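You operate a simulated robot arm through the tools that you are given. There is no shell and no other tool.

You are at the controls of a simulated robot arm. One attempt, no reset.

JOB
Fit the black sleeve on the sleeve post and clamp it down.
Fine: sleeve down to the foot, collar on top of it, then swing the post clamp shut.

It is judged by the outcome, as a careful person would: the job done as asked, and still so three seconds after it is handed in. It fails if anything else is knocked over, pushed out of place, dropped, spilled or broken.

ROBOT AND FRAMES
A 6-joint arm with a two-finger parallel gripper, fixed in place. Base frame: the origin is at the foot of the arm, x ahead of it, y to its left, z up; the work surface is at about z = 0. Readings come in mm, degrees, newtons and seconds.
With the tool pointing down near the work surface it reaches from about 240 to 580 mm from the base axis. Its first joint turns from -166.0 to 166.0 degrees. Payload 1.5 kg.
The TCP is the grasp point between the finger pads, 30 mm short of the fingertips. In the tool frame z runs along the fingers and y along their closing line. The gripper opens to 80 mm. The fingers are 17 mm wide and 12 mm thick; the gripper's body (40 by 82 mm) begins 80 mm behind the TCP.
Orientation is told as [roll, pitch, yaw] about the base's x, y, z axes, in that order, counted from this pose: with the fingers straight down and closing along the base's y, the tool's x points along the base's -x, its y along +y and its z along -z.

CONTROLS
- The arm moves only by the tool step_arm. Its argument "targets" is a list of rows, each a list of 3 entries, a list of its own where there are three numbers: the shift along the tool's x, y, z in mm, then the turn, a rotation vector about the tool's x, y, z in rad, then the finger opening in mm, from 0 to 80. In form: [[[x, y, z], [ax, ay, az], claw], ...]. A call has 1 to 20 rows; each row shifts and turns the commanded pose from where the row before left it, along the tool's axes as they then stand. Rows are played at 5 a second. More than 50 mm and 8.6 degrees between two rows, or a gripper value outside its range, and nothing of the call is played. Where a pose cannot be reached the arm comes as near as it can. A force on the tool above 60 N (or 10 N above the force at the start of the call, whichever is more), or a blocked arm, ends the call early, and 0.2 s more pass. The fingers move at their own pace (about 72 mm/s each) and stop on an object; they squeeze with about 24 N. The grip force told is the motor's: it shows also when the fingers shut on nothing. Time passes only in rows, and 0.2 s behind the last, so rows that do not move let the fingers close. The reply holds the time, the measured pose of the TCP, the force on the tool along the base axes, the opening and the grip force, in the units named above and with some noise, with the torque about the TCP (base axes, N m) and any sound that the robot's microphone picked up.
- Cameras (640 x 400 px; columns grow to the right, rows downward): "scene" is fixed at [221.5, 502.1, 720.3]; the picture's right is [-0.88, -0.47, 0.00], its down [-0.31, 0.58, -0.75] and it looks along [0.35, -0.66, -0.66] (base axes); focal length 318 px, centre (320, 200). "wrist" rides on the gripper at [72, -7, -122] in the tool frame; the picture's right is [0.09, 1.00, 0.00], its down [-0.84, 0.08, -0.54] and it looks along [-0.54, 0.05, 0.84] (tool axes); focal length 238 px, centre (320, 200). There is no depth. A picture from a camera that has moved, and an enlarged one, comes with that camera's place and axes in the base frame and with its lens.
- snapshot(camera): a new picture of that camera. The clock stands still meanwhile.
- enlarge(camera, box): a new picture of the part [left, top, right, bottom] of that camera's present view, enlarged. The clock stands still meanwhile.
- close_job(): hands the job in; it is judged then, once.

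Places have to be worked out from the pictures, the camera data and where the tool is seen. Open the gripper and draw the arm clear of the work before you hand the job in, unless the task says otherwise.

The tools are called after ">>>" as name(argument=value, ...) on one line, values as JSON. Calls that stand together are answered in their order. step_arm: Moves the arm, as the interface text tells. Its arguments: {"type":"object","properties":{"targets":{"type":"array"}},"required":["targets"]} The other tools are called the same way: snapshot (camera) takes a picture; enlarge (camera, box) takes an enlarged picture of a part of a camera's view; close_job () hands the job in.

At the start:

```text
t: 0.0
position: [290.6, -22.1, 473.8]
orientation: [-0.1, 0.1, 0.0]
force: [0.6, -1.7, 0.0]
moment: [-0.02, -0.02, 0.02]
gripper_width: 80.0
grasp_force: 0.0
```

scene: 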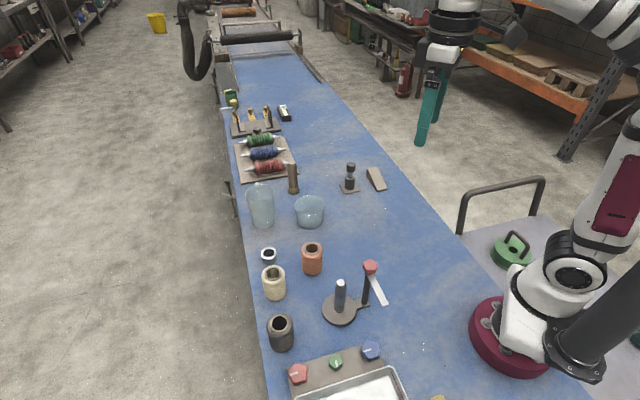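
wrist: 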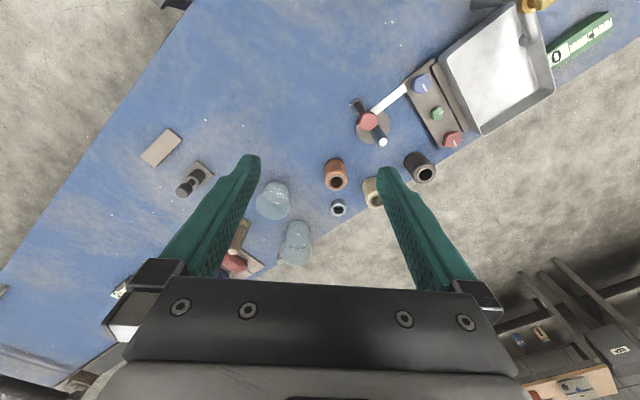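

I begin by looking closer at the area with the post, the sleeves and the clamp.

>>> enlarge(camera="scene", box=[240, 230, 420, 360])

>>> enlarge(camera="wrist", box=[310, 60, 490, 220])

>>> enlarge(camera="scene", box=[230, 150, 410, 270])

```text
3.08 times, centred on (330, 295) of scene
camera zoom: at [221.5, 502.1, 720.3], right [-0.88, -0.47, 0.0], down [-0.31, 0.58, -0.75], along [0.35, -0.66, -0.66], focal length 980 px, centre (289, -92)
```

zoom: 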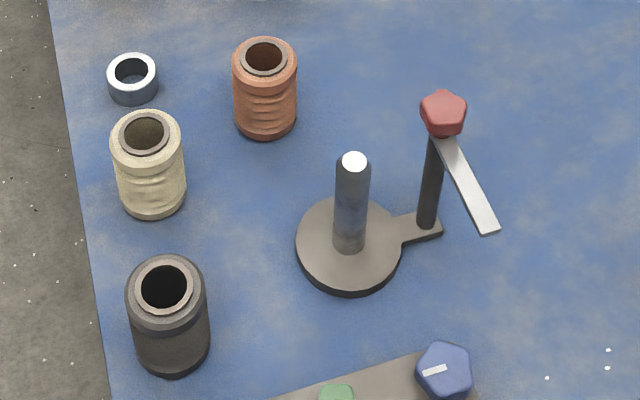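

```text
2.50 times, centred on (400, 140) of wrist
camera zoom: at [216.6, -29.1, 595.2], right [-0.09, 1.0, 0.0], down [0.84, 0.08, 0.54], along [0.54, 0.05, -0.84], focal length 596 px, centre (120, 350)
```

zoom: 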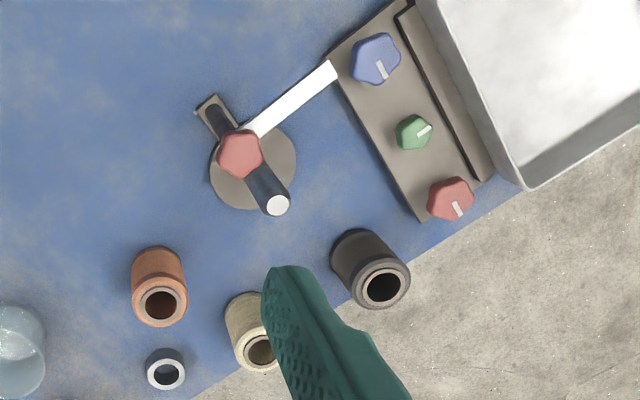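

```text
3.33 times, centred on (320, 210) of scene
camera zoom: at [221.5, 502.1, 720.3], right [-0.88, -0.47, 0.0], down [-0.31, 0.58, -0.75], along [0.35, -0.66, -0.66], focal length 1062 px, centre (320, 167)
```

zoom: 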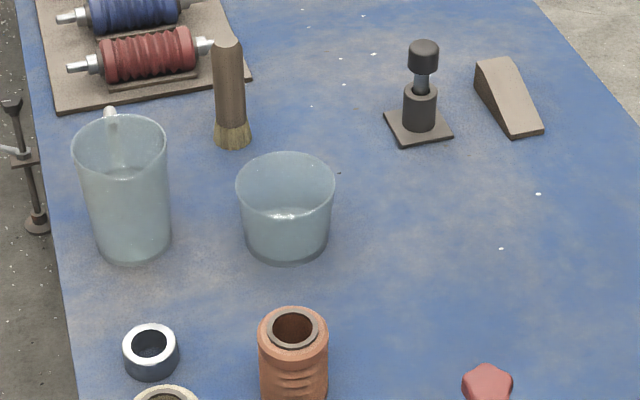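

The black sleeve stands near (454, 250), about 80 mm tall and 58 mm wide. The sleeve post is near (371, 122), the clamp pivot near (324, 74), and the metal collar ring near (612, 63). I move above the black sleeve, still high, to measure it better.

>>> step_arm(targets=[[[-16.3, 27.2, 17.4], [0, 0, 0], 80], [[-16.3, 27.2, 17.4], [0, 0, 0], 80], [[-16.3, 27.2, 17.4], [0, 0, 0], 80], [[-16.3, 27.2, 17.4], [0, 0, 0], 80], [[-16.3, 27.2, 17.4], [0, 0, 0], 80], [[-16.3, 27.2, 17.4], [0, 0, 0], 80], [[-16.3, 27.2, 17.4], [0, 0, 0], 80], [[-16.3, 27.2, 17.4], [0, 0, 0], 80], [[-16.3, 27.2, 17.4], [0, 0, 0], 80], [[-16.3, 27.2, 17.4], [0, 0, 0], 80], [[0, 0, 0], [0, 0, 0], 80]])

```text
t: 2.4
position: [452.2, 251.7, 304.6]
orientation: [0.0, -0.1, 0.0]
force: [0.4, -0.2, -0.4]
moment: [-0.01, -0.03, -0.02]
gripper_width: 79.9
grasp_force: 0.1
```

The arm stands over the black sleeve at z≈304. I take a wrist picture and a scene picture to refine the places.

>>> snapshot(camera="wrist")

>>> snapshot(camera="scene")

```text
taken
camera wrist: at [381.0, 243.2, 424.8], right [-0.09, 1.0, 0.0], down [0.84, 0.08, 0.54], along [0.54, 0.05, -0.84], focal length 238 px, centre (320, 200)
```

wrist: 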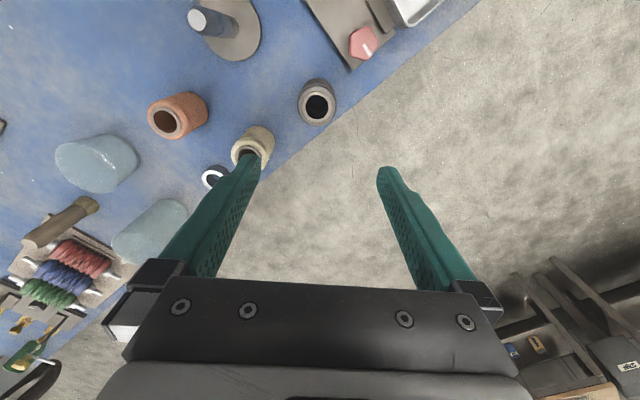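

```text
taken
```

scene: 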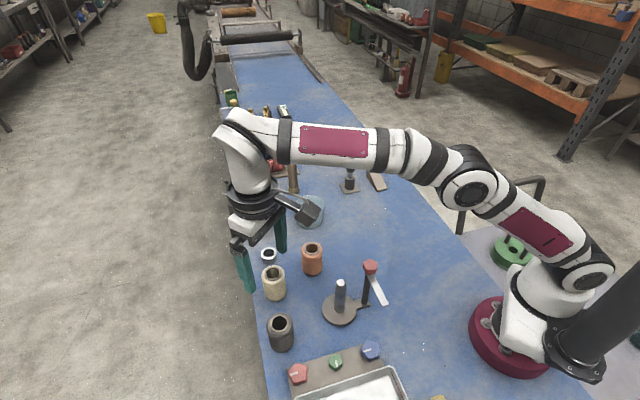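

The sleeve's hole appears straight ahead of the tool. I enlarge it, and the post, for exact places.

>>> enlarge(camera="wrist", box=[270, 60, 370, 140])

>>> enlarge(camera="wrist", box=[150, 0, 300, 80])

>>> enlarge(camera="scene", box=[320, 255, 400, 335])

>>> enlarge(camera="scene", box=[250, 240, 330, 360])

```text
5.00 times, centred on (320, 100) of wrist
camera zoom: at [381.0, 243.2, 424.8], right [-0.09, 1.0, 0.0], down [0.84, 0.08, 0.54], along [0.54, 0.05, -0.84], focal length 1192 px, centre (320, 700)
```

zoom: 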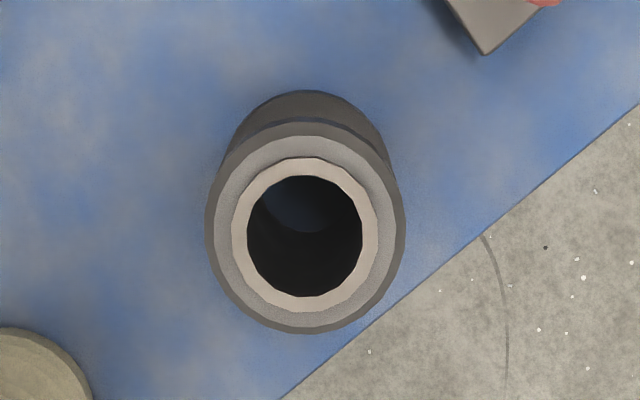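

```text
4.27 times, centred on (225, 40) of wrist
camera zoom: at [381.0, 243.2, 424.8], right [-0.09, 1.0, 0.0], down [0.84, 0.08, 0.54], along [0.54, 0.05, -0.84], focal length 1017 px, centre (725, 883)
```

zoom: 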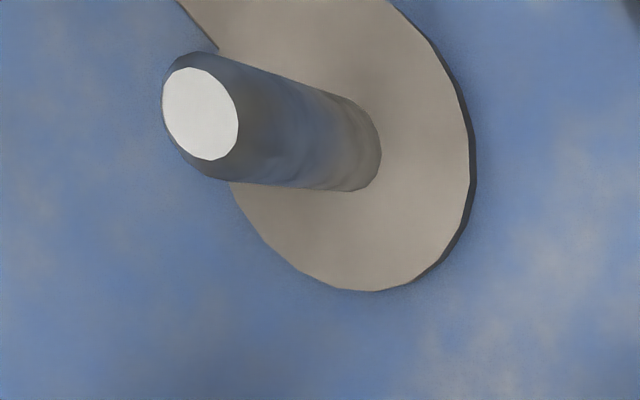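

```text
5.00 times, centred on (360, 295) of scene
camera zoom: at [221.5, 502.1, 720.3], right [-0.88, -0.47, 0.0], down [-0.31, 0.58, -0.75], along [0.35, -0.66, -0.66], focal length 1593 px, centre (120, -275)
```

zoom: 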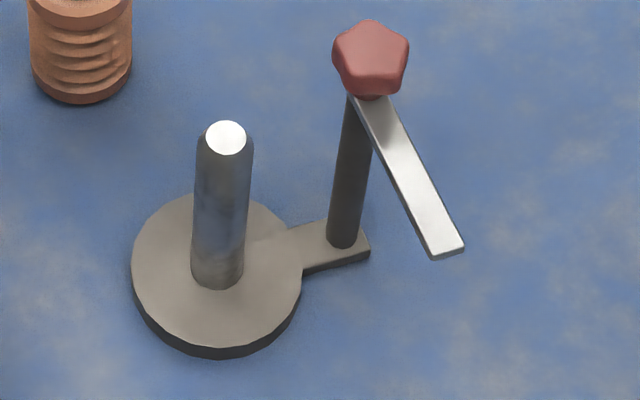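

```text
3.33 times, centred on (290, 300) of scene
camera zoom: at [221.5, 502.1, 720.3], right [-0.88, -0.47, 0.0], down [-0.31, 0.58, -0.75], along [0.35, -0.66, -0.66], focal length 1062 px, centre (420, -133)
```

zoom: 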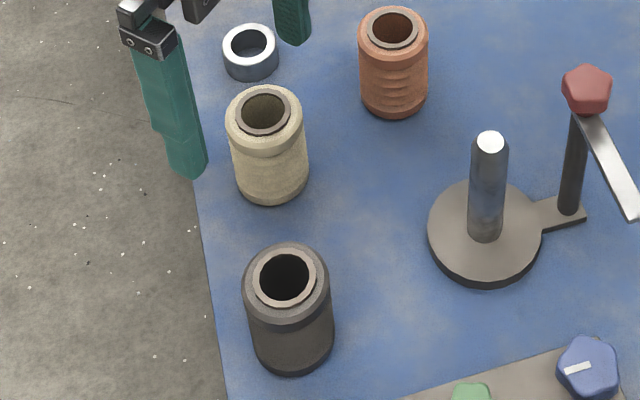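

I check how the scene camera agrees with the tool's reported place by enlarging the fingertips.

>>> enlarge(camera="scene", box=[220, 210, 310, 300])

>>> step_arm(targets=[[[0, 0, 0], [0, 0, 0], 80], [[0, 0, 0], [0, 0, 0], 80]])

```text
4.44 times, centred on (265, 255) of scene
camera zoom: at [221.5, 502.1, 720.3], right [-0.88, -0.47, 0.0], down [-0.31, 0.58, -0.75], along [0.35, -0.66, -0.66], focal length 1416 px, centre (564, -44)
```

zoom: 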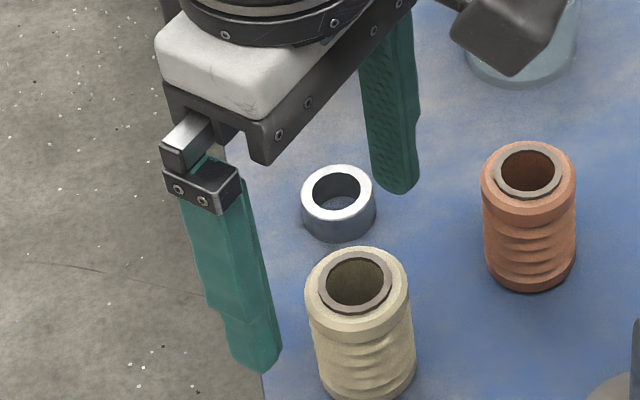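

```text
t: 3.0
position: [454.6, 251.6, 304.4]
orientation: [0.0, 0.1, 0.0]
force: [0.4, 0.9, -0.4]
moment: [0.01, 0.02, -0.03]
gripper_width: 80.0
grasp_force: 0.1
```

The scene camera reads the tool about 7 mm more to +y than the arm reports, so I'll rely on the wrist camera. It puts the sleeve about 2 mm in -x and 5 mm in -y of the TCP, so I correct that and descend to z≈150 for another look.

>>> step_arm(targets=[[[0.5, -1.2, 30], [0, 0, 0], 80], [[0.5, -1.2, 30], [0, 0, 0], 80], [[0.5, -1.2, 30], [0, 0, 0], 80], [[0.5, -1.2, 30], [0, 0, 0], 80], [[0, 0, 30], [0, 0, 0], 80], [[0, 0, 0], [0, 0, 0], 80], [[0, 0, 0], [0, 0, 0], 80]])

>>> snapshot(camera="wrist")

>>> enlarge(camera="scene", box=[230, 230, 350, 360])

```text
t: 4.6
position: [448.4, 245.7, 153.1]
orientation: [0.1, -0.1, 0.0]
force: [-0.4, -1.2, 0.4]
moment: [-0.02, 0.02, 0.03]
gripper_width: 79.9
grasp_force: 0.0
```

```text
taken
camera wrist: at [376.4, 238.1, 273.9], right [-0.09, 1.0, 0.0], down [0.84, 0.08, 0.54], along [0.54, 0.05, -0.84], focal length 238 px, centre (320, 200)
```

wrist: 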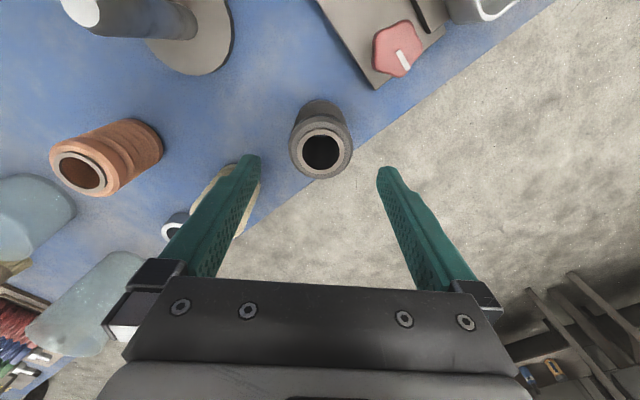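

```text
3.08 times, centred on (290, 295) of scene
camera zoom: at [221.5, 502.1, 720.3], right [-0.88, -0.47, 0.0], down [-0.31, 0.58, -0.75], along [0.35, -0.66, -0.66], focal length 980 px, centre (412, -92)
```

zoom: 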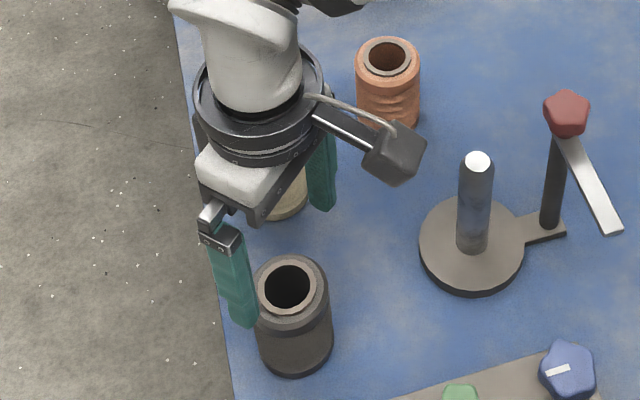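

The hole is now laterally centred between the fingers (pixel 321) and sits about 3–4 mm toward +x of the TCP. I nudge +3 mm in x, descend to z≈100 and look again.

>>> step_arm(targets=[[[-1.5, 0, 25], [0, 0, 0], 80], [[-1.5, 0, 25], [0, 0, 0], 80], [[0, 0, 0], [0, 0, 0], 80], [[0, 0, 0], [0, 0, 0], 80]])

>>> snapshot(camera="wrist")

```text
t: 5.6
position: [450.5, 245.7, 99.6]
orientation: [0.0, 0.0, 0.0]
force: [-0.2, 0.6, -0.1]
moment: [0.03, 0.03, -0.01]
gripper_width: 79.8
grasp_force: 0.0
```

```text
taken
camera wrist: at [378.1, 237.7, 222.7], right [-0.09, 1.0, 0.0], down [0.84, 0.08, 0.54], along [0.54, 0.05, -0.84], focal length 238 px, centre (320, 200)
```

wrist: 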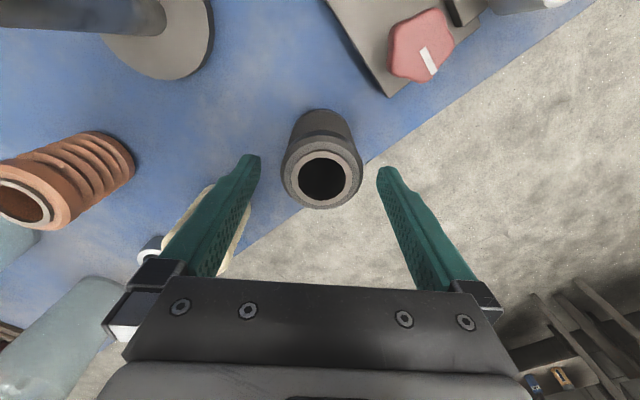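

Offsets are now only about +2 mm in x and +1.5 mm in y. I correct those, lower to TCP z≈55 and close on the sleeve.

>>> step_arm(targets=[[[-1, 0.7, 15], [0, 0, 0], 80], [[-1, 0.7, 15], [0, 0, 0], 80], [[0, 0, 15], [0, 0, 0], 80], [[0, 0, 0], [0, 0, 0], 80], [[0, 0, 0], [0, 0, 0], 66], [[0, 0, 0], [0, 0, 0], 60], [[0, 0, 0], [0, 0, 0], 50], [[0, 0, 0], [0, 0, 0], 40], [[0, 0, 0], [0, 0, 0], 30], [[0, 0, 0], [0, 0, 0], 30]])

>>> snapshot(camera="wrist")

```text
t: 7.8
position: [456.4, 248.7, 56.1]
orientation: [0.0, 0.0, 0.1]
force: [-0.5, -0.6, -0.3]
moment: [-0.02, 0.0, -0.03]
gripper_width: 55.0
grasp_force: 24.1
```

```text
taken
camera wrist: at [383.5, 240.7, 176.5], right [-0.09, 1.0, 0.0], down [0.84, 0.08, 0.54], along [0.54, 0.05, -0.84], focal length 238 px, centre (320, 200)
```

wrist: 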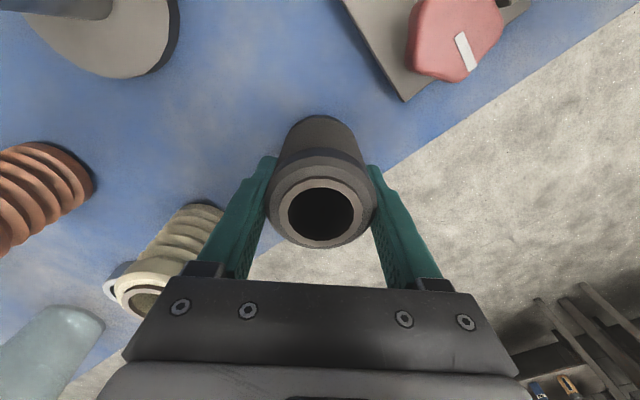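

The sleeve is gripped (55 mm wide, 24 N) and centred. I lift it straight up 150 mm and check that it comes along upright.

>>> step_arm(targets=[[[0, 0, -10], [0, 0, 0], 30], [[0, 0, -20], [0, 0, 0], 30], [[0, 0, -30], [0, 0, 0], 30], [[0, 0, -30], [0, 0, 0], 30], [[0, 0, -30], [0, 0, 0], 30], [[0, 0, -30], [0, 0, 0], 30], [[0, 0, 0], [0, 0, 0], 30], [[0, 0, 0], [0, 0, 0], 30]])

>>> snapshot(camera="wrist")

>>> enlarge(camera="scene", box=[220, 190, 380, 350])

```text
t: 9.6
position: [455.5, 247.0, 205.2]
orientation: [0.0, 0.0, 0.1]
force: [-0.3, 0.1, -0.5]
moment: [-0.02, -0.04, -0.04]
gripper_width: 55.5
grasp_force: 24.1
```

```text
taken
camera wrist: at [382.5, 239.6, 326.2], right [-0.09, 1.0, 0.0], down [0.84, 0.08, 0.54], along [0.54, 0.05, -0.84], focal length 238 px, centre (320, 200)
```

wrist: 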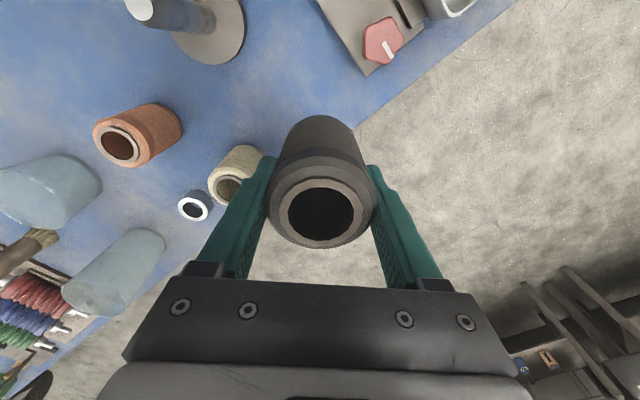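

```text
2.50 times, centred on (300, 270) of scene
camera zoom: at [221.5, 502.1, 720.3], right [-0.88, -0.47, 0.0], down [-0.31, 0.58, -0.75], along [0.35, -0.66, -0.66], focal length 796 px, centre (370, 25)
```

zoom: 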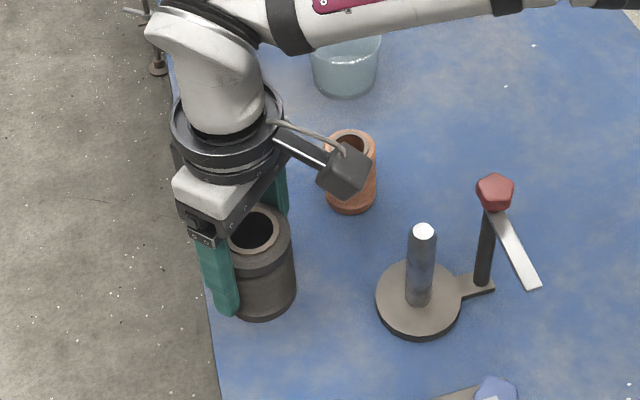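

The sleeve is lifted and upright. I move toward the post but stop about 60 mm short in y, so that I can measure the post next to the held sleeve.

>>> step_arm(targets=[[[20.6, -17, 0], [0, 0, 0], 30], [[20.6, -17, 0], [0, 0, 0], 30], [[20.6, -17, 0], [0, 0, 0], 30], [[20.6, -17, 0], [0, 0, 0], 30], [[0, 0, 0], [0, 0, 0], 30], [[0, 0, 0], [0, 0, 0], 30], [[0, 0, 0], [0, 0, 0], 30]])

>>> snapshot(camera="wrist")

>>> enlarge(camera="wrist", box=[200, 80, 380, 260])

>>> enlarge(camera="scene", box=[250, 200, 410, 340])

```text
t: 11.2
position: [370.8, 177.8, 207.5]
orientation: [0.0, 0.0, 0.1]
force: [-0.7, 0.2, -1.2]
moment: [-0.03, -0.03, -0.03]
gripper_width: 55.3
grasp_force: 24.2
```

```text
taken
camera wrist: at [298.0, 170.2, 327.7], right [-0.09, 1.0, 0.0], down [0.84, 0.08, 0.54], along [0.54, 0.05, -0.84], focal length 238 px, centre (320, 200)
```

wrist: 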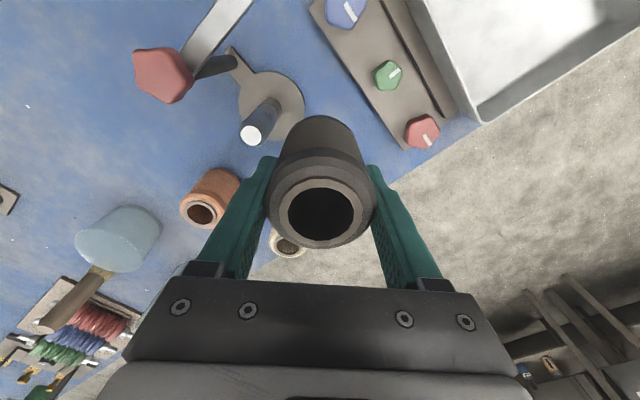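

```text
2.22 times, centred on (290, 170) of wrist
camera zoom: at [298.0, 170.2, 327.7], right [-0.09, 1.0, 0.0], down [0.84, 0.08, 0.54], along [0.54, 0.05, -0.84], focal length 530 px, centre (387, 267)
```

zoom: 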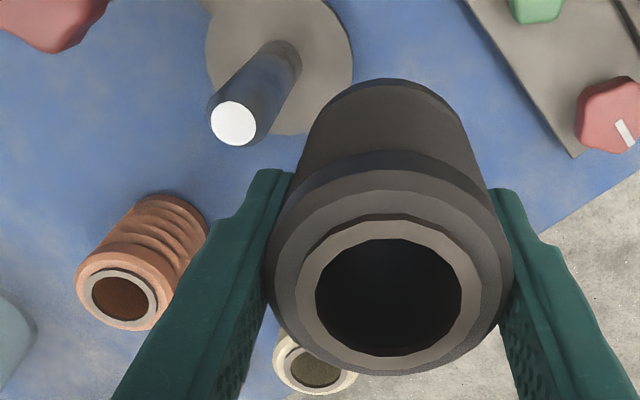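

```text
2.86 times, centred on (330, 270) of scene
camera zoom: at [221.5, 502.1, 720.3], right [-0.88, -0.47, 0.0], down [-0.31, 0.58, -0.75], along [0.35, -0.66, -0.66], focal length 910 px, centre (291, 0)
```

zoom: 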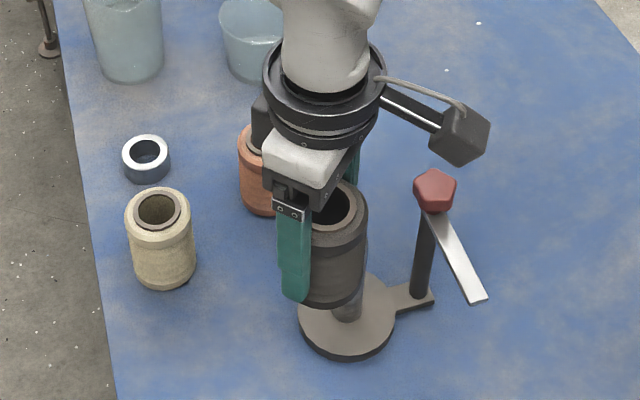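

The post top lies about 61 mm in -y and under 1 mm in x from the sleeve's axis, which agrees with the plan. I move over the post while staying high.

>>> step_arm(targets=[[[0, -15, 0], [0, 0, 0], 30], [[0, -15, 0], [0, 0, 0], 30], [[-0.5, -15, 0], [0, 0, 0], 30], [[0, -15.5, 0], [0, 0, 0], 30], [[0, 0, 0], [0, 0, 0], 30], [[0, 0, 0], [0, 0, 0], 30], [[0, 0, 0], [0, 0, 0], 30]])

>>> snapshot(camera="wrist")

>>> enlarge(camera="scene", box=[280, 220, 400, 340])

>>> enlarge(camera="wrist", box=[260, 100, 380, 260])

```text
t: 12.8
position: [375.9, 119.2, 205.2]
orientation: [0.0, -0.1, 0.0]
force: [0.2, 1.0, -1.2]
moment: [0.0, 0.01, -0.04]
gripper_width: 55.5
grasp_force: 24.5
```

```text
taken
camera wrist: at [302.1, 112.0, 326.3], right [-0.09, 1.0, 0.0], down [0.84, 0.08, 0.54], along [0.54, 0.05, -0.84], focal length 238 px, centre (320, 200)
```

wrist: 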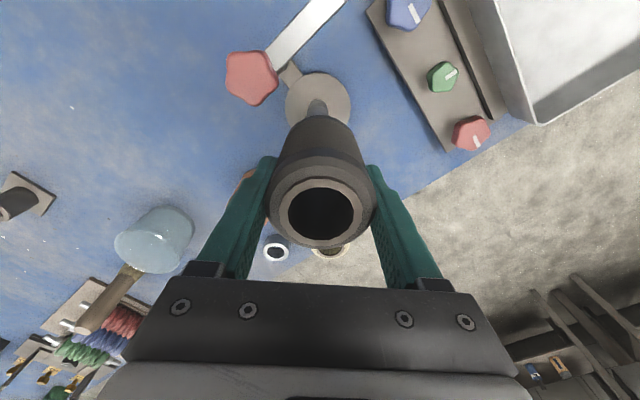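

```text
3.33 times, centred on (340, 280) of scene
camera zoom: at [221.5, 502.1, 720.3], right [-0.88, -0.47, 0.0], down [-0.31, 0.58, -0.75], along [0.35, -0.66, -0.66], focal length 1062 px, centre (253, -67)
```

zoom: 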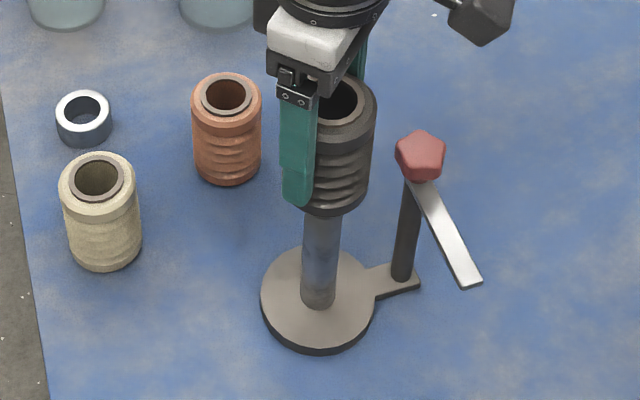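

```text
2.50 times, centred on (320, 180) of wrist
camera zoom: at [302.1, 112.0, 326.3], right [-0.09, 1.0, 0.0], down [0.84, 0.08, 0.54], along [0.54, 0.05, -0.84], focal length 596 px, centre (320, 250)
```

zoom: 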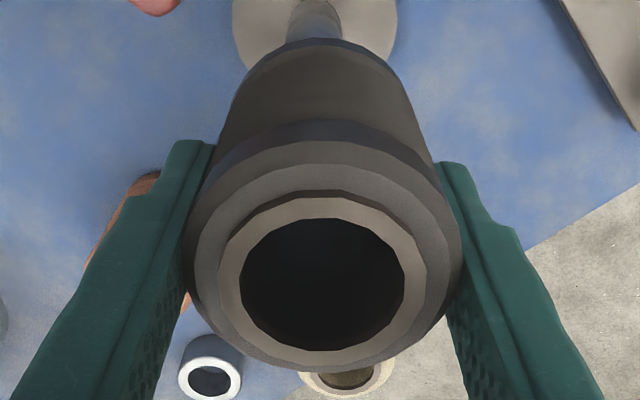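

I check the alignment of sleeve and post in the scene view at higher zoom before lowering.

>>> enlarge(camera="scene", box=[315, 235, 375, 320])

```text
4.71 times, centred on (345, 278) of scene
camera zoom: at [221.5, 502.1, 720.3], right [-0.88, -0.47, 0.0], down [-0.31, 0.58, -0.75], along [0.35, -0.66, -0.66], focal length 1499 px, centre (202, -165)
```

zoom: 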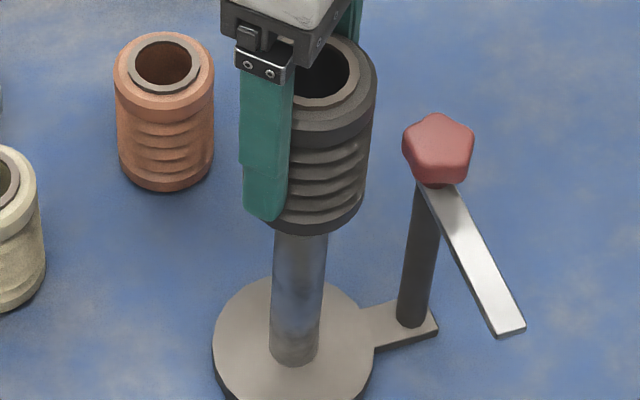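

Scene view says they line up within about 2 mm. I check the sideways alignment in the wrist view where the post shows beyond the sleeve.

>>> enlarge(camera="wrist", box=[270, 60, 370, 130])

```text
5.71 times, centred on (320, 95) of wrist
camera zoom: at [302.1, 112.0, 326.3], right [-0.09, 1.0, 0.0], down [0.84, 0.08, 0.54], along [0.54, 0.05, -0.84], focal length 1362 px, centre (320, 800)
```

zoom: 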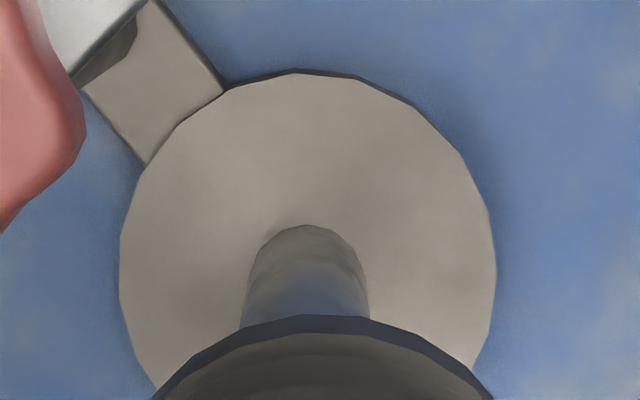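

The estimates agree within about 2 mm, inside the bore clearance of roughly 3 mm plus the post's chamfer. I lower 20 mm to just above the post top and recheck.

>>> step_arm(targets=[[[0, 0, 10], [0, 0, 0], 30], [[0, 0, 10], [0, 0, 0], 30], [[0, 0, 0], [0, 0, 0], 30], [[0, 0, 0], [0, 0, 0], 30]])

>>> enlarge(camera="scene", box=[315, 240, 375, 325])

>>> enlarge(camera="wrist", box=[260, 60, 380, 160])

```text
t: 13.8
position: [373.9, 119.4, 184.7]
orientation: [0.1, 0.0, 0.0]
force: [0.1, -0.7, -1.2]
moment: [0.01, -0.04, 0.01]
gripper_width: 55.2
grasp_force: 24.0
```

```text
4.71 times, centred on (345, 282) of scene
camera zoom: at [221.5, 502.1, 720.3], right [-0.88, -0.47, 0.0], down [-0.31, 0.58, -0.75], along [0.35, -0.66, -0.66], focal length 1499 px, centre (202, -188)
```

zoom: 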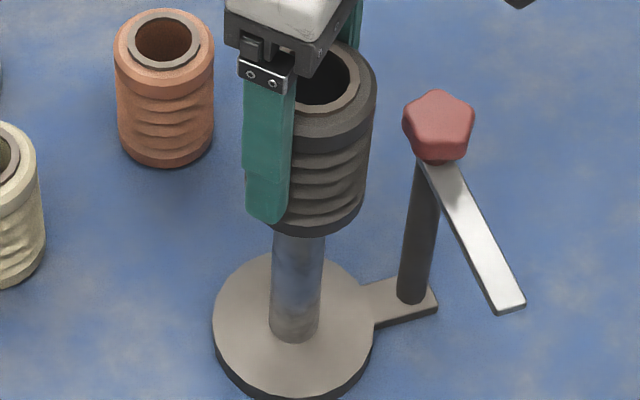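

```text
4.00 times, centred on (320, 110) of wrist
camera zoom: at [301.0, 110.8, 305.8], right [-0.09, 1.0, 0.0], down [0.84, 0.08, 0.54], along [0.54, 0.05, -0.84], focal length 953 px, centre (320, 560)
```

zoom: 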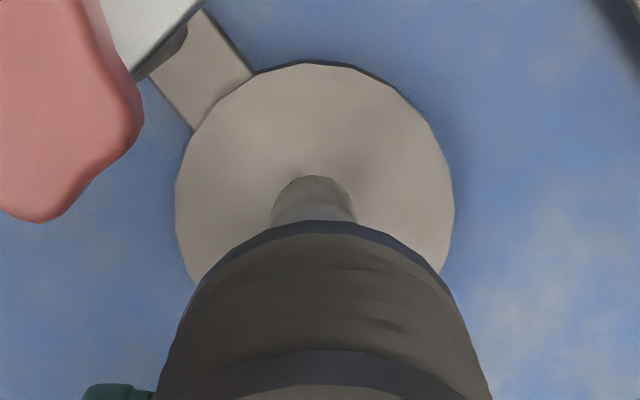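

Sleeve bottom is now a few mm above the post top and appears aligned. I lower 12 mm slowly and watch the forces.

>>> step_arm(targets=[[[0, 0, 4], [0, 0, 0], 30], [[0, 0, 4], [0, 0, 0], 30], [[0, 0, 4], [0, 0, 0], 30], [[0, 0, 0], [0, 0, 0], 30]])

```text
t: 14.8
position: [374.0, 119.5, 172.4]
orientation: [-0.1, 0.1, -0.1]
force: [-0.4, 0.3, -1.2]
moment: [0.02, 0.0, -0.04]
gripper_width: 55.4
grasp_force: 24.0
```

No contact force so far; the sleeve bottom should now be at about z≈118, at the post's chamfer. I continue another 12 mm in small rows.

>>> step_arm(targets=[[[0, 0, 3], [0, 0, 0], 30], [[0, 0, 3], [0, 0, 0], 30], [[0, 0, 3], [0, 0, 0], 30], [[0, 0, 3], [0, 0, 0], 30], [[0, 0, 0], [0, 0, 0], 30]])

>>> enlarge(camera="scene", box=[315, 240, 375, 325])

>>> snapshot(camera="wrist")

```text
t: 16.0
position: [374.5, 119.5, 160.9]
orientation: [0.0, 0.0, 0.0]
force: [0.5, -0.3, -2.2]
moment: [-0.03, -0.01, 0.0]
gripper_width: 55.5
grasp_force: 23.9
```

```text
4.71 times, centred on (345, 282) of scene
camera zoom: at [221.5, 502.1, 720.3], right [-0.88, -0.47, 0.0], down [-0.31, 0.58, -0.75], along [0.35, -0.66, -0.66], focal length 1499 px, centre (202, -188)
```

zoom: 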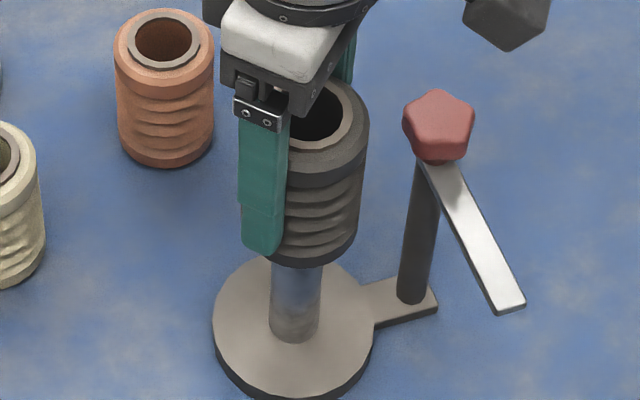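

```text
taken
camera wrist: at [302.1, 111.8, 281.7], right [-0.09, 1.0, 0.0], down [0.84, 0.08, 0.54], along [0.54, 0.05, -0.84], focal length 238 px, centre (320, 200)
```

wrist: 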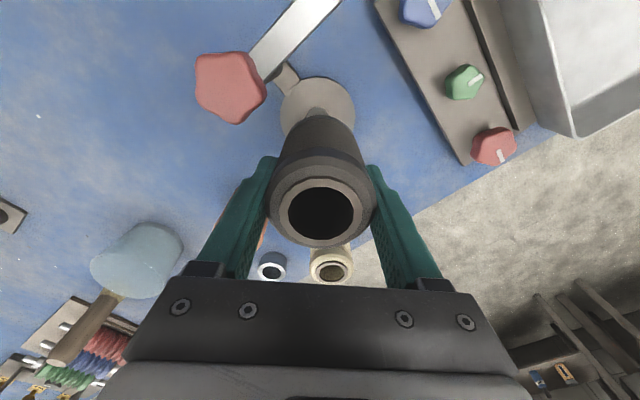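

Almost no force, so the sleeve has gone over the post. I keep lowering 40 mm in small rows.

>>> step_arm(targets=[[[0, 0, 5], [0, 0, 0], 30], [[0, 0, 5], [0, 0, 0], 30], [[0, 0, 5], [0, 0, 0], 30], [[0, 0, 5], [0, 0, 0], 30], [[0, 0, 5], [0, 0, 0], 30], [[0, 0, 5], [0, 0, 0], 30], [[0, 0, 5], [0, 0, 0], 30], [[0, 0, 5], [0, 0, 0], 30], [[0, 0, 0], [0, 0, 0], 30]])

>>> enlarge(camera="scene", box=[305, 230, 405, 340])

>>> snapshot(camera="wrist")

```text
t: 18.0
position: [375.0, 118.2, 119.7]
orientation: [0.0, 0.0, 0.0]
force: [-0.1, -0.4, -1.2]
moment: [0.02, -0.01, 0.03]
gripper_width: 55.3
grasp_force: 24.1
```

```text
3.64 times, centred on (355, 285) of scene
camera zoom: at [221.5, 502.1, 720.3], right [-0.88, -0.47, 0.0], down [-0.31, 0.58, -0.75], along [0.35, -0.66, -0.66], focal length 1158 px, centre (193, -109)
```

zoom: 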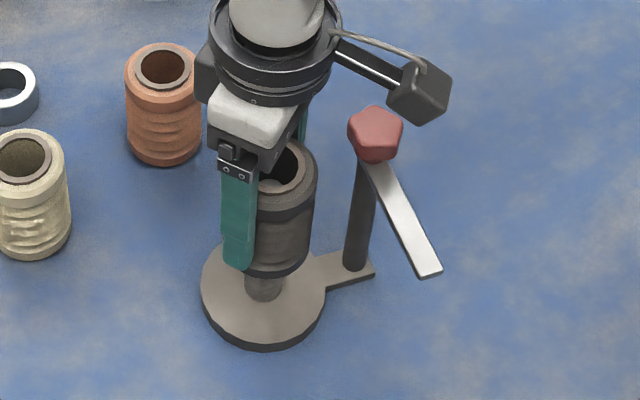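

```text
taken
camera wrist: at [301.8, 111.0, 241.3], right [-0.09, 1.0, 0.0], down [0.84, 0.08, 0.54], along [0.54, 0.05, -0.84], focal length 238 px, centre (320, 200)
```

wrist: 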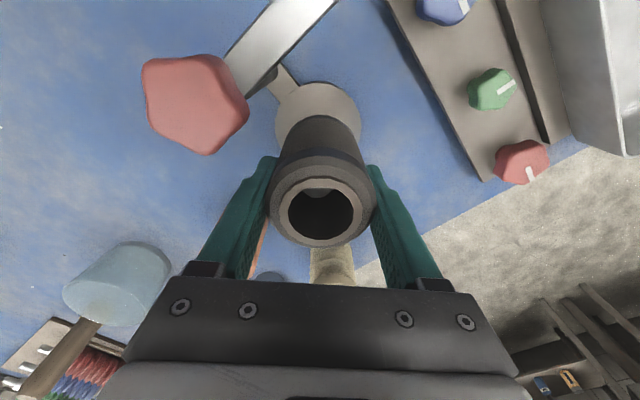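

The post tip shows inside the bore. I enlarge it to see how it is centred before going on down.

>>> enlarge(camera="wrist", box=[265, 160, 375, 255])

```text
4.21 times, centred on (320, 208) of wrist
camera zoom: at [301.8, 111.0, 241.3], right [-0.09, 1.0, 0.0], down [0.84, 0.08, 0.54], along [0.54, 0.05, -0.84], focal length 1004 px, centre (320, 168)
```

zoom: 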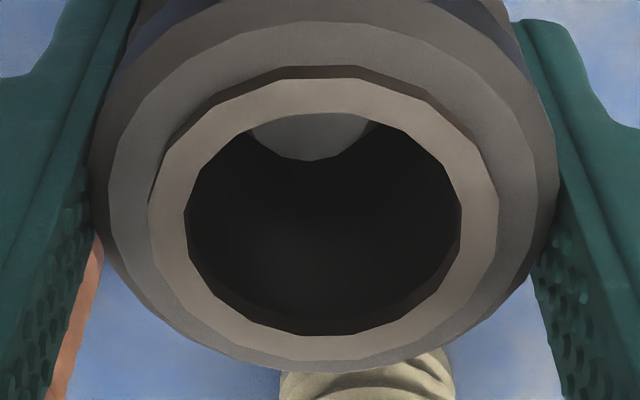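

The post sits within about 1.5 mm of the bore's centre. I nudge 0.7 mm in -y and lower another 42 mm.

>>> step_arm(targets=[[[0, -0.7, 5], [0, 0, 0], 30], [[0, 0, 5], [0, 0, 0], 30], [[0, 0, 5], [0, 0, 0], 30], [[0, 0, 5], [0, 0, 0], 30], [[0, 0, 5], [0, 0, 0], 30], [[0, 0, 5], [0, 0, 0], 30], [[0, 0, 5], [0, 0, 0], 30], [[0, 0, 4], [0, 0, 0], 30], [[0, 0, 3], [0, 0, 0], 30], [[0, 0, 0], [0, 0, 0], 30]])

>>> snapshot(camera="wrist")

>>> enlarge(camera="scene", box=[305, 230, 405, 340])

```text
t: 20.2
position: [375.0, 117.5, 79.4]
orientation: [0.0, 0.0, 0.0]
force: [-1.1, 0.0, -0.7]
moment: [0.02, -0.01, -0.01]
gripper_width: 55.5
grasp_force: 24.0
```

```text
taken
camera wrist: at [302.0, 110.2, 200.1], right [-0.09, 1.0, 0.0], down [0.84, 0.08, 0.54], along [0.54, 0.05, -0.84], focal length 238 px, centre (320, 200)
```

wrist: 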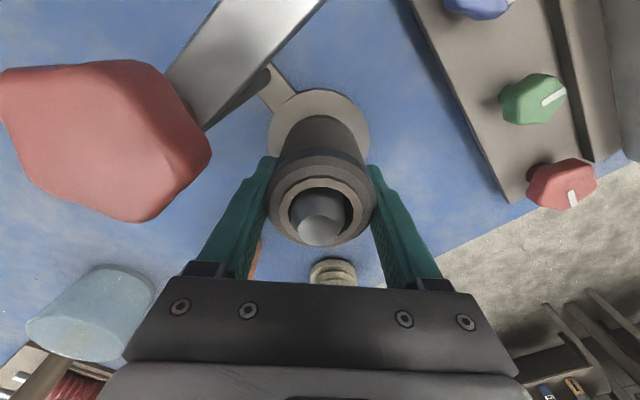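

```text
3.64 times, centred on (355, 285) of scene
camera zoom: at [221.5, 502.1, 720.3], right [-0.88, -0.47, 0.0], down [-0.31, 0.58, -0.75], along [0.35, -0.66, -0.66], focal length 1158 px, centre (193, -109)
```

zoom: 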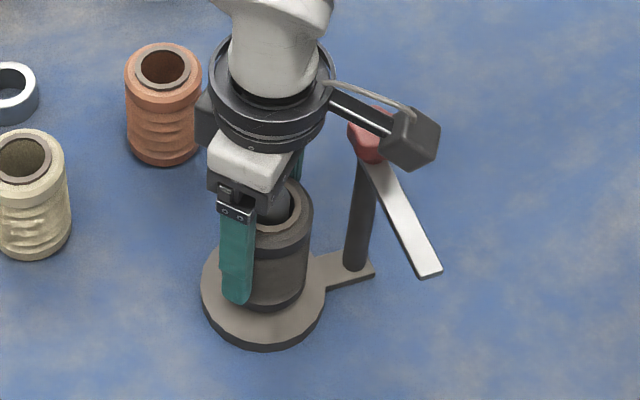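

The post tip protrudes through the neck and the sleeve is about 12 mm above the foot. I lower in 2 mm rows until it seats.

>>> step_arm(targets=[[[0, 0, 2], [0, 0, 0], 30], [[0, 0, 2], [0, 0, 0], 30], [[0, 0, 2], [0, 0, 0], 30], [[0, 0, 2], [0, 0, 0], 30], [[0, 0, 0], [0, 0, 0], 30]])

```text
t: 21.4
position: [374.0, 118.0, 70.6]
orientation: [0.1, 0.0, 0.0]
force: [-0.2, 0.5, -0.8]
moment: [0.02, 0.01, 0.01]
gripper_width: 55.3
grasp_force: 24.1
```

Still no contact at z≈70.8 commanded. I go on in 1 mm rows, watching for the vertical force.

>>> step_arm(targets=[[[0, 0, 1], [0, 0, 0], 30], [[0, 0, 1], [0, 0, 0], 30], [[0, 0, 1], [0, 0, 0], 30], [[0, 0, 0], [0, 0, 0], 30]])

>>> enlarge(camera="scene", box=[310, 255, 380, 335])

```text
t: 22.4
position: [374.9, 118.4, 67.0]
orientation: [0.1, -0.1, 0.0]
force: [-4.2, -3.2, 20.2]
moment: [-0.56, 0.16, -0.05]
gripper_width: 55.6
grasp_force: 24.2
```

```text
5.00 times, centred on (345, 295) of scene
camera zoom: at [221.5, 502.1, 720.3], right [-0.88, -0.47, 0.0], down [-0.31, 0.58, -0.75], along [0.35, -0.66, -0.66], focal length 1593 px, centre (195, -275)
```

zoom: 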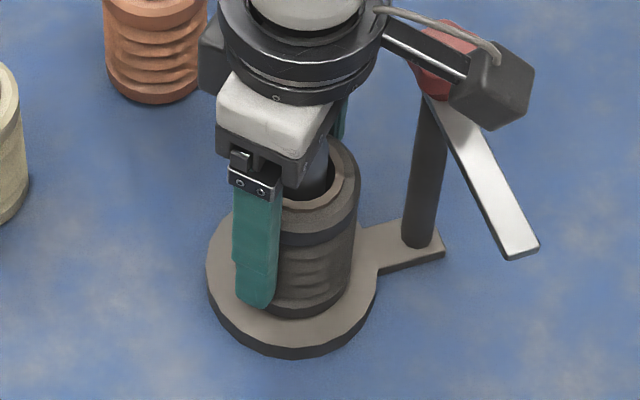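

Contact at the expected foot height with 20 N upward. I ease off half a millimetre, open the fingers and look.

>>> step_arm(targets=[[[0, 0, -0.7], [0, 0, 0], 30], [[0, 0, 0], [0, 0, 0], 60], [[0, 0, 0], [0, 0, 0], 66], [[0, 0, 0], [0, 0, 0], 68], [[0, 0, 0], [0, 0, 0], 68]])

>>> snapshot(camera="wrist")

>>> enlarge(camera="scene", box=[310, 255, 380, 335])

```text
t: 23.6
position: [374.1, 119.6, 67.7]
orientation: [-0.1, 0.0, -0.1]
force: [-0.6, 0.2, 0.4]
moment: [-0.01, -0.02, -0.02]
gripper_width: 67.9
grasp_force: 0.0
```

```text
taken
camera wrist: at [300.8, 111.2, 189.1], right [-0.09, 1.0, 0.0], down [0.84, 0.08, 0.54], along [0.54, 0.05, -0.84], focal length 238 px, centre (320, 200)
```

wrist: 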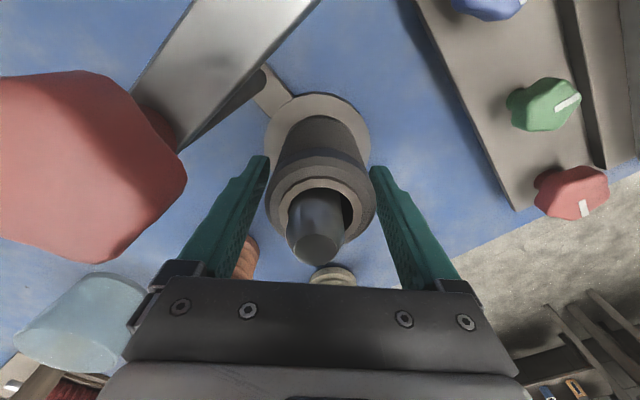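

```text
5.00 times, centred on (345, 295) of scene
camera zoom: at [221.5, 502.1, 720.3], right [-0.88, -0.47, 0.0], down [-0.31, 0.58, -0.75], along [0.35, -0.66, -0.66], focal length 1593 px, centre (195, -275)
```

zoom: 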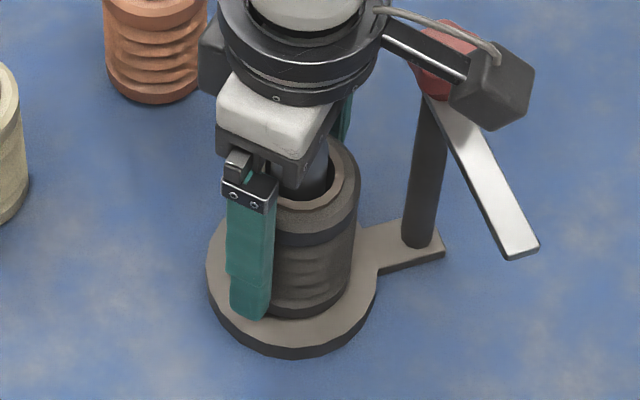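

The sleeve sits on the foot with the post coming out of its neck, and the force is gone. I raise the open gripper straight up.

>>> step_arm(targets=[[[0, 0, -10], [0, 0, 0], 68], [[0, 0, -20], [0, 0, 0], 68], [[0, 0, -30], [0, 0, 0], 68], [[0, 0, -40], [0, 0, 0], 68], [[0, 0, -40], [0, 0, 0], 68], [[0, 0, -40], [0, 0, 0], 68], [[0, 0, 0], [0, 0, 0], 80], [[0, 0, 0], [0, 0, 0], 80]])

>>> snapshot(camera="wrist")

>>> enlarge(camera="scene", box=[320, 255, 400, 335])

>>> snapshot(camera="scene")

```text
t: 25.4
position: [374.8, 118.7, 248.7]
orientation: [0.0, 0.0, 0.0]
force: [0.4, 0.6, -0.5]
moment: [0.01, -0.02, 0.0]
gripper_width: 79.8
grasp_force: 0.0
```

```text
taken
camera wrist: at [302.1, 111.2, 371.0], right [-0.09, 1.0, 0.0], down [0.84, 0.08, 0.54], along [0.54, 0.05, -0.84], focal length 238 px, centre (320, 200)
```

wrist: 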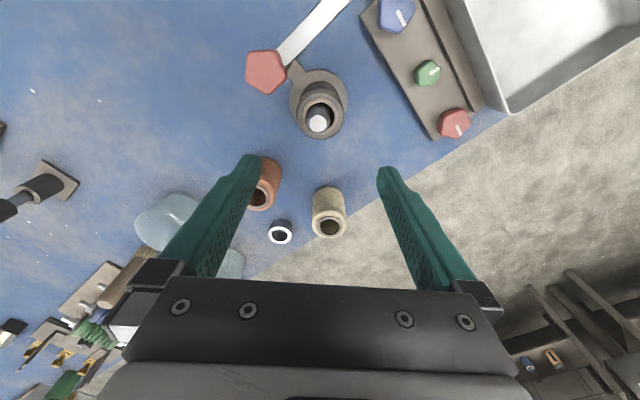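

```text
5.00 times, centred on (360, 295) of scene
camera zoom: at [221.5, 502.1, 720.3], right [-0.88, -0.47, 0.0], down [-0.31, 0.58, -0.75], along [0.35, -0.66, -0.66], focal length 1593 px, centre (120, -275)
```

zoom: 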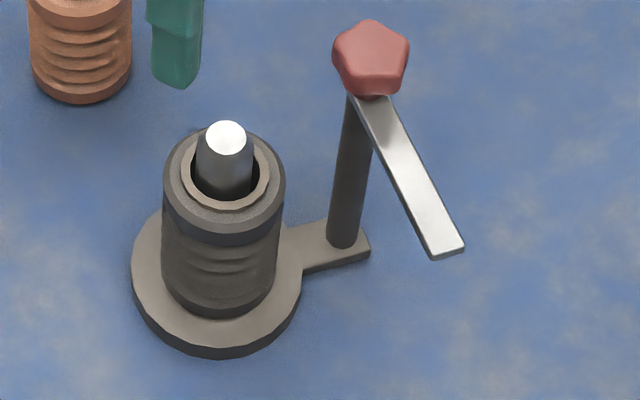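

```text
taken
```

scene: 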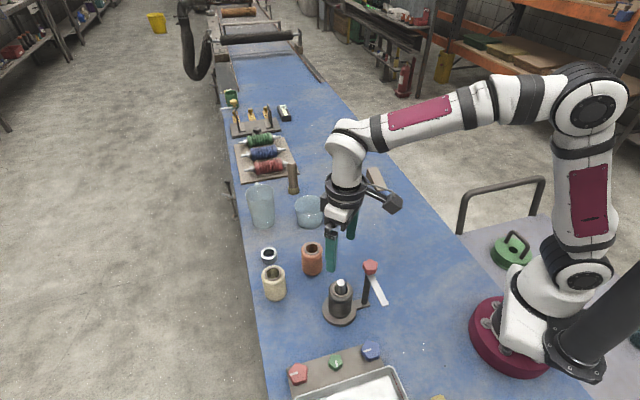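

The black sleeve is down on the foot. The collar ring is at about (606, 60), beyond the vertical-tool reach, so I'll use a tool tilted about 15° outward. I move over that way high up, then tilt.

>>> step_arm(targets=[[[-37, -11.4, 3], [0, 0, 0], 80], [[-37, -11.4, 3], [0, 0, 0], 80], [[-37, -11.4, 3], [0, 0, 0], 80], [[-37, -11.4, 3], [0, 0, 0], 80], [[-37, -11.4, 3], [0, 0, 0], 80], [[0, 0, 0], [0, -0.0654, 0], 80], [[0, 0, 0], [0, -0.0654, 0], 80], [[0, 0, 0], [0, -0.0655, 0], 80], [[0, 0, 0], [0, -0.0655, 0], 80], [[0, 0, 0], [0, 0, 0], 80], [[0, 0, 0], [0, 0, 0], 80]])

>>> snapshot(camera="wrist")

>>> snapshot(camera="scene")

```text
t: 27.8
position: [553.3, 63.4, 231.2]
orientation: [0.0, -15.1, -0.1]
force: [-0.2, -0.9, -0.5]
moment: [-0.02, 0.01, 0.01]
gripper_width: 79.8
grasp_force: 0.2
out of reach, approached as far as the arm can: row 5
```

```text
taken
camera wrist: at [451.7, 55.5, 330.4], right [-0.09, 1.0, -0.02], down [0.67, 0.08, 0.74], along [0.74, 0.05, -0.67], focal length 238 px, centre (320, 200)
```

wrist: 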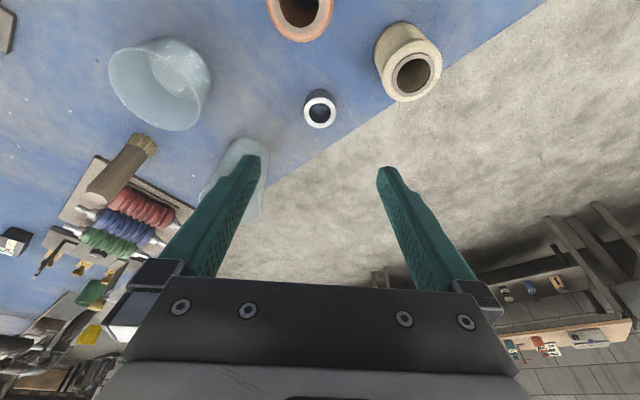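

```text
taken
```

scene: 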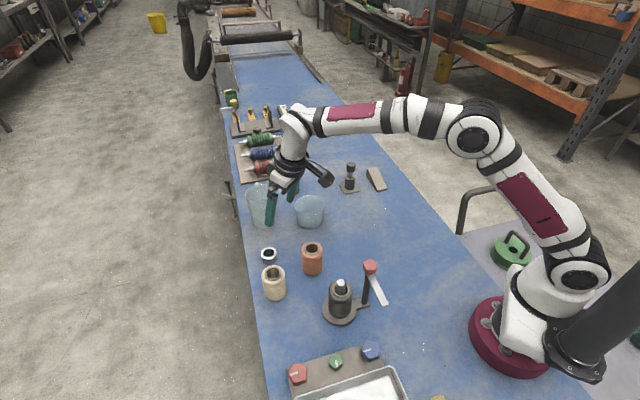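

The tilted pose was reached. The collar shows straight ahead at about (610, 61). I move down and out toward it, stopping with the tips about 80 mm above it.

>>> step_arm(targets=[[[-5.6, -0.2, 27.4], [0, 0, 0], 80], [[-5.6, -0.2, 27.4], [0, 0, 0], 80], [[-5.6, -0.2, 27.4], [0, 0, 0], 80], [[-5.6, -0.2, 27.4], [0, 0, 0], 80], [[0, 0, 0], [0, 0, 0], 80], [[0, 0, 0], [0, 0, 0], 80]])

>>> snapshot(camera="wrist")

>>> enlarge(camera="scene", box=[230, 150, 350, 310])

```text
t: 29.2
position: [604.1, 61.7, 130.8]
orientation: [0.0, -15.1, 0.1]
force: [0.0, -0.7, -0.1]
moment: [0.02, 0.02, -0.01]
gripper_width: 80.1
grasp_force: 0.2
```

```text
taken
camera wrist: at [501.6, 53.9, 229.7], right [-0.09, 1.0, -0.02], down [0.67, 0.08, 0.74], along [0.74, 0.05, -0.67], focal length 238 px, centre (320, 200)
```

wrist: 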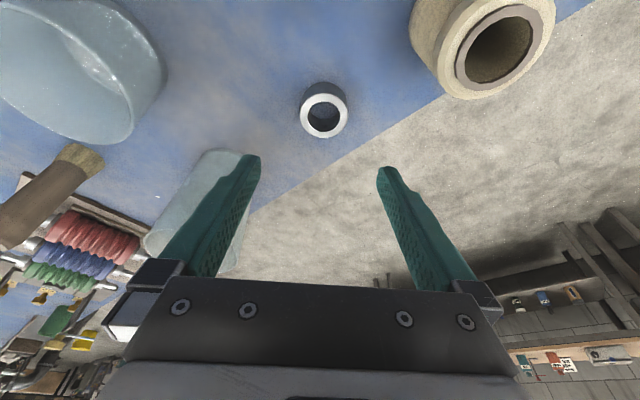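

```text
2.50 times, centred on (290, 230) of scene
camera zoom: at [221.5, 502.1, 720.3], right [-0.88, -0.47, 0.0], down [-0.31, 0.58, -0.75], along [0.35, -0.66, -0.66], focal length 796 px, centre (395, 125)
```

zoom: 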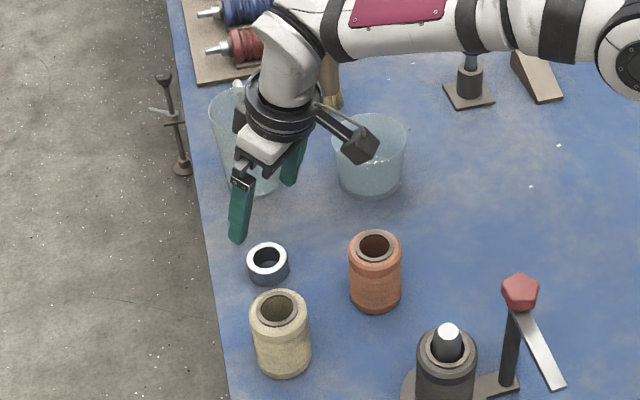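

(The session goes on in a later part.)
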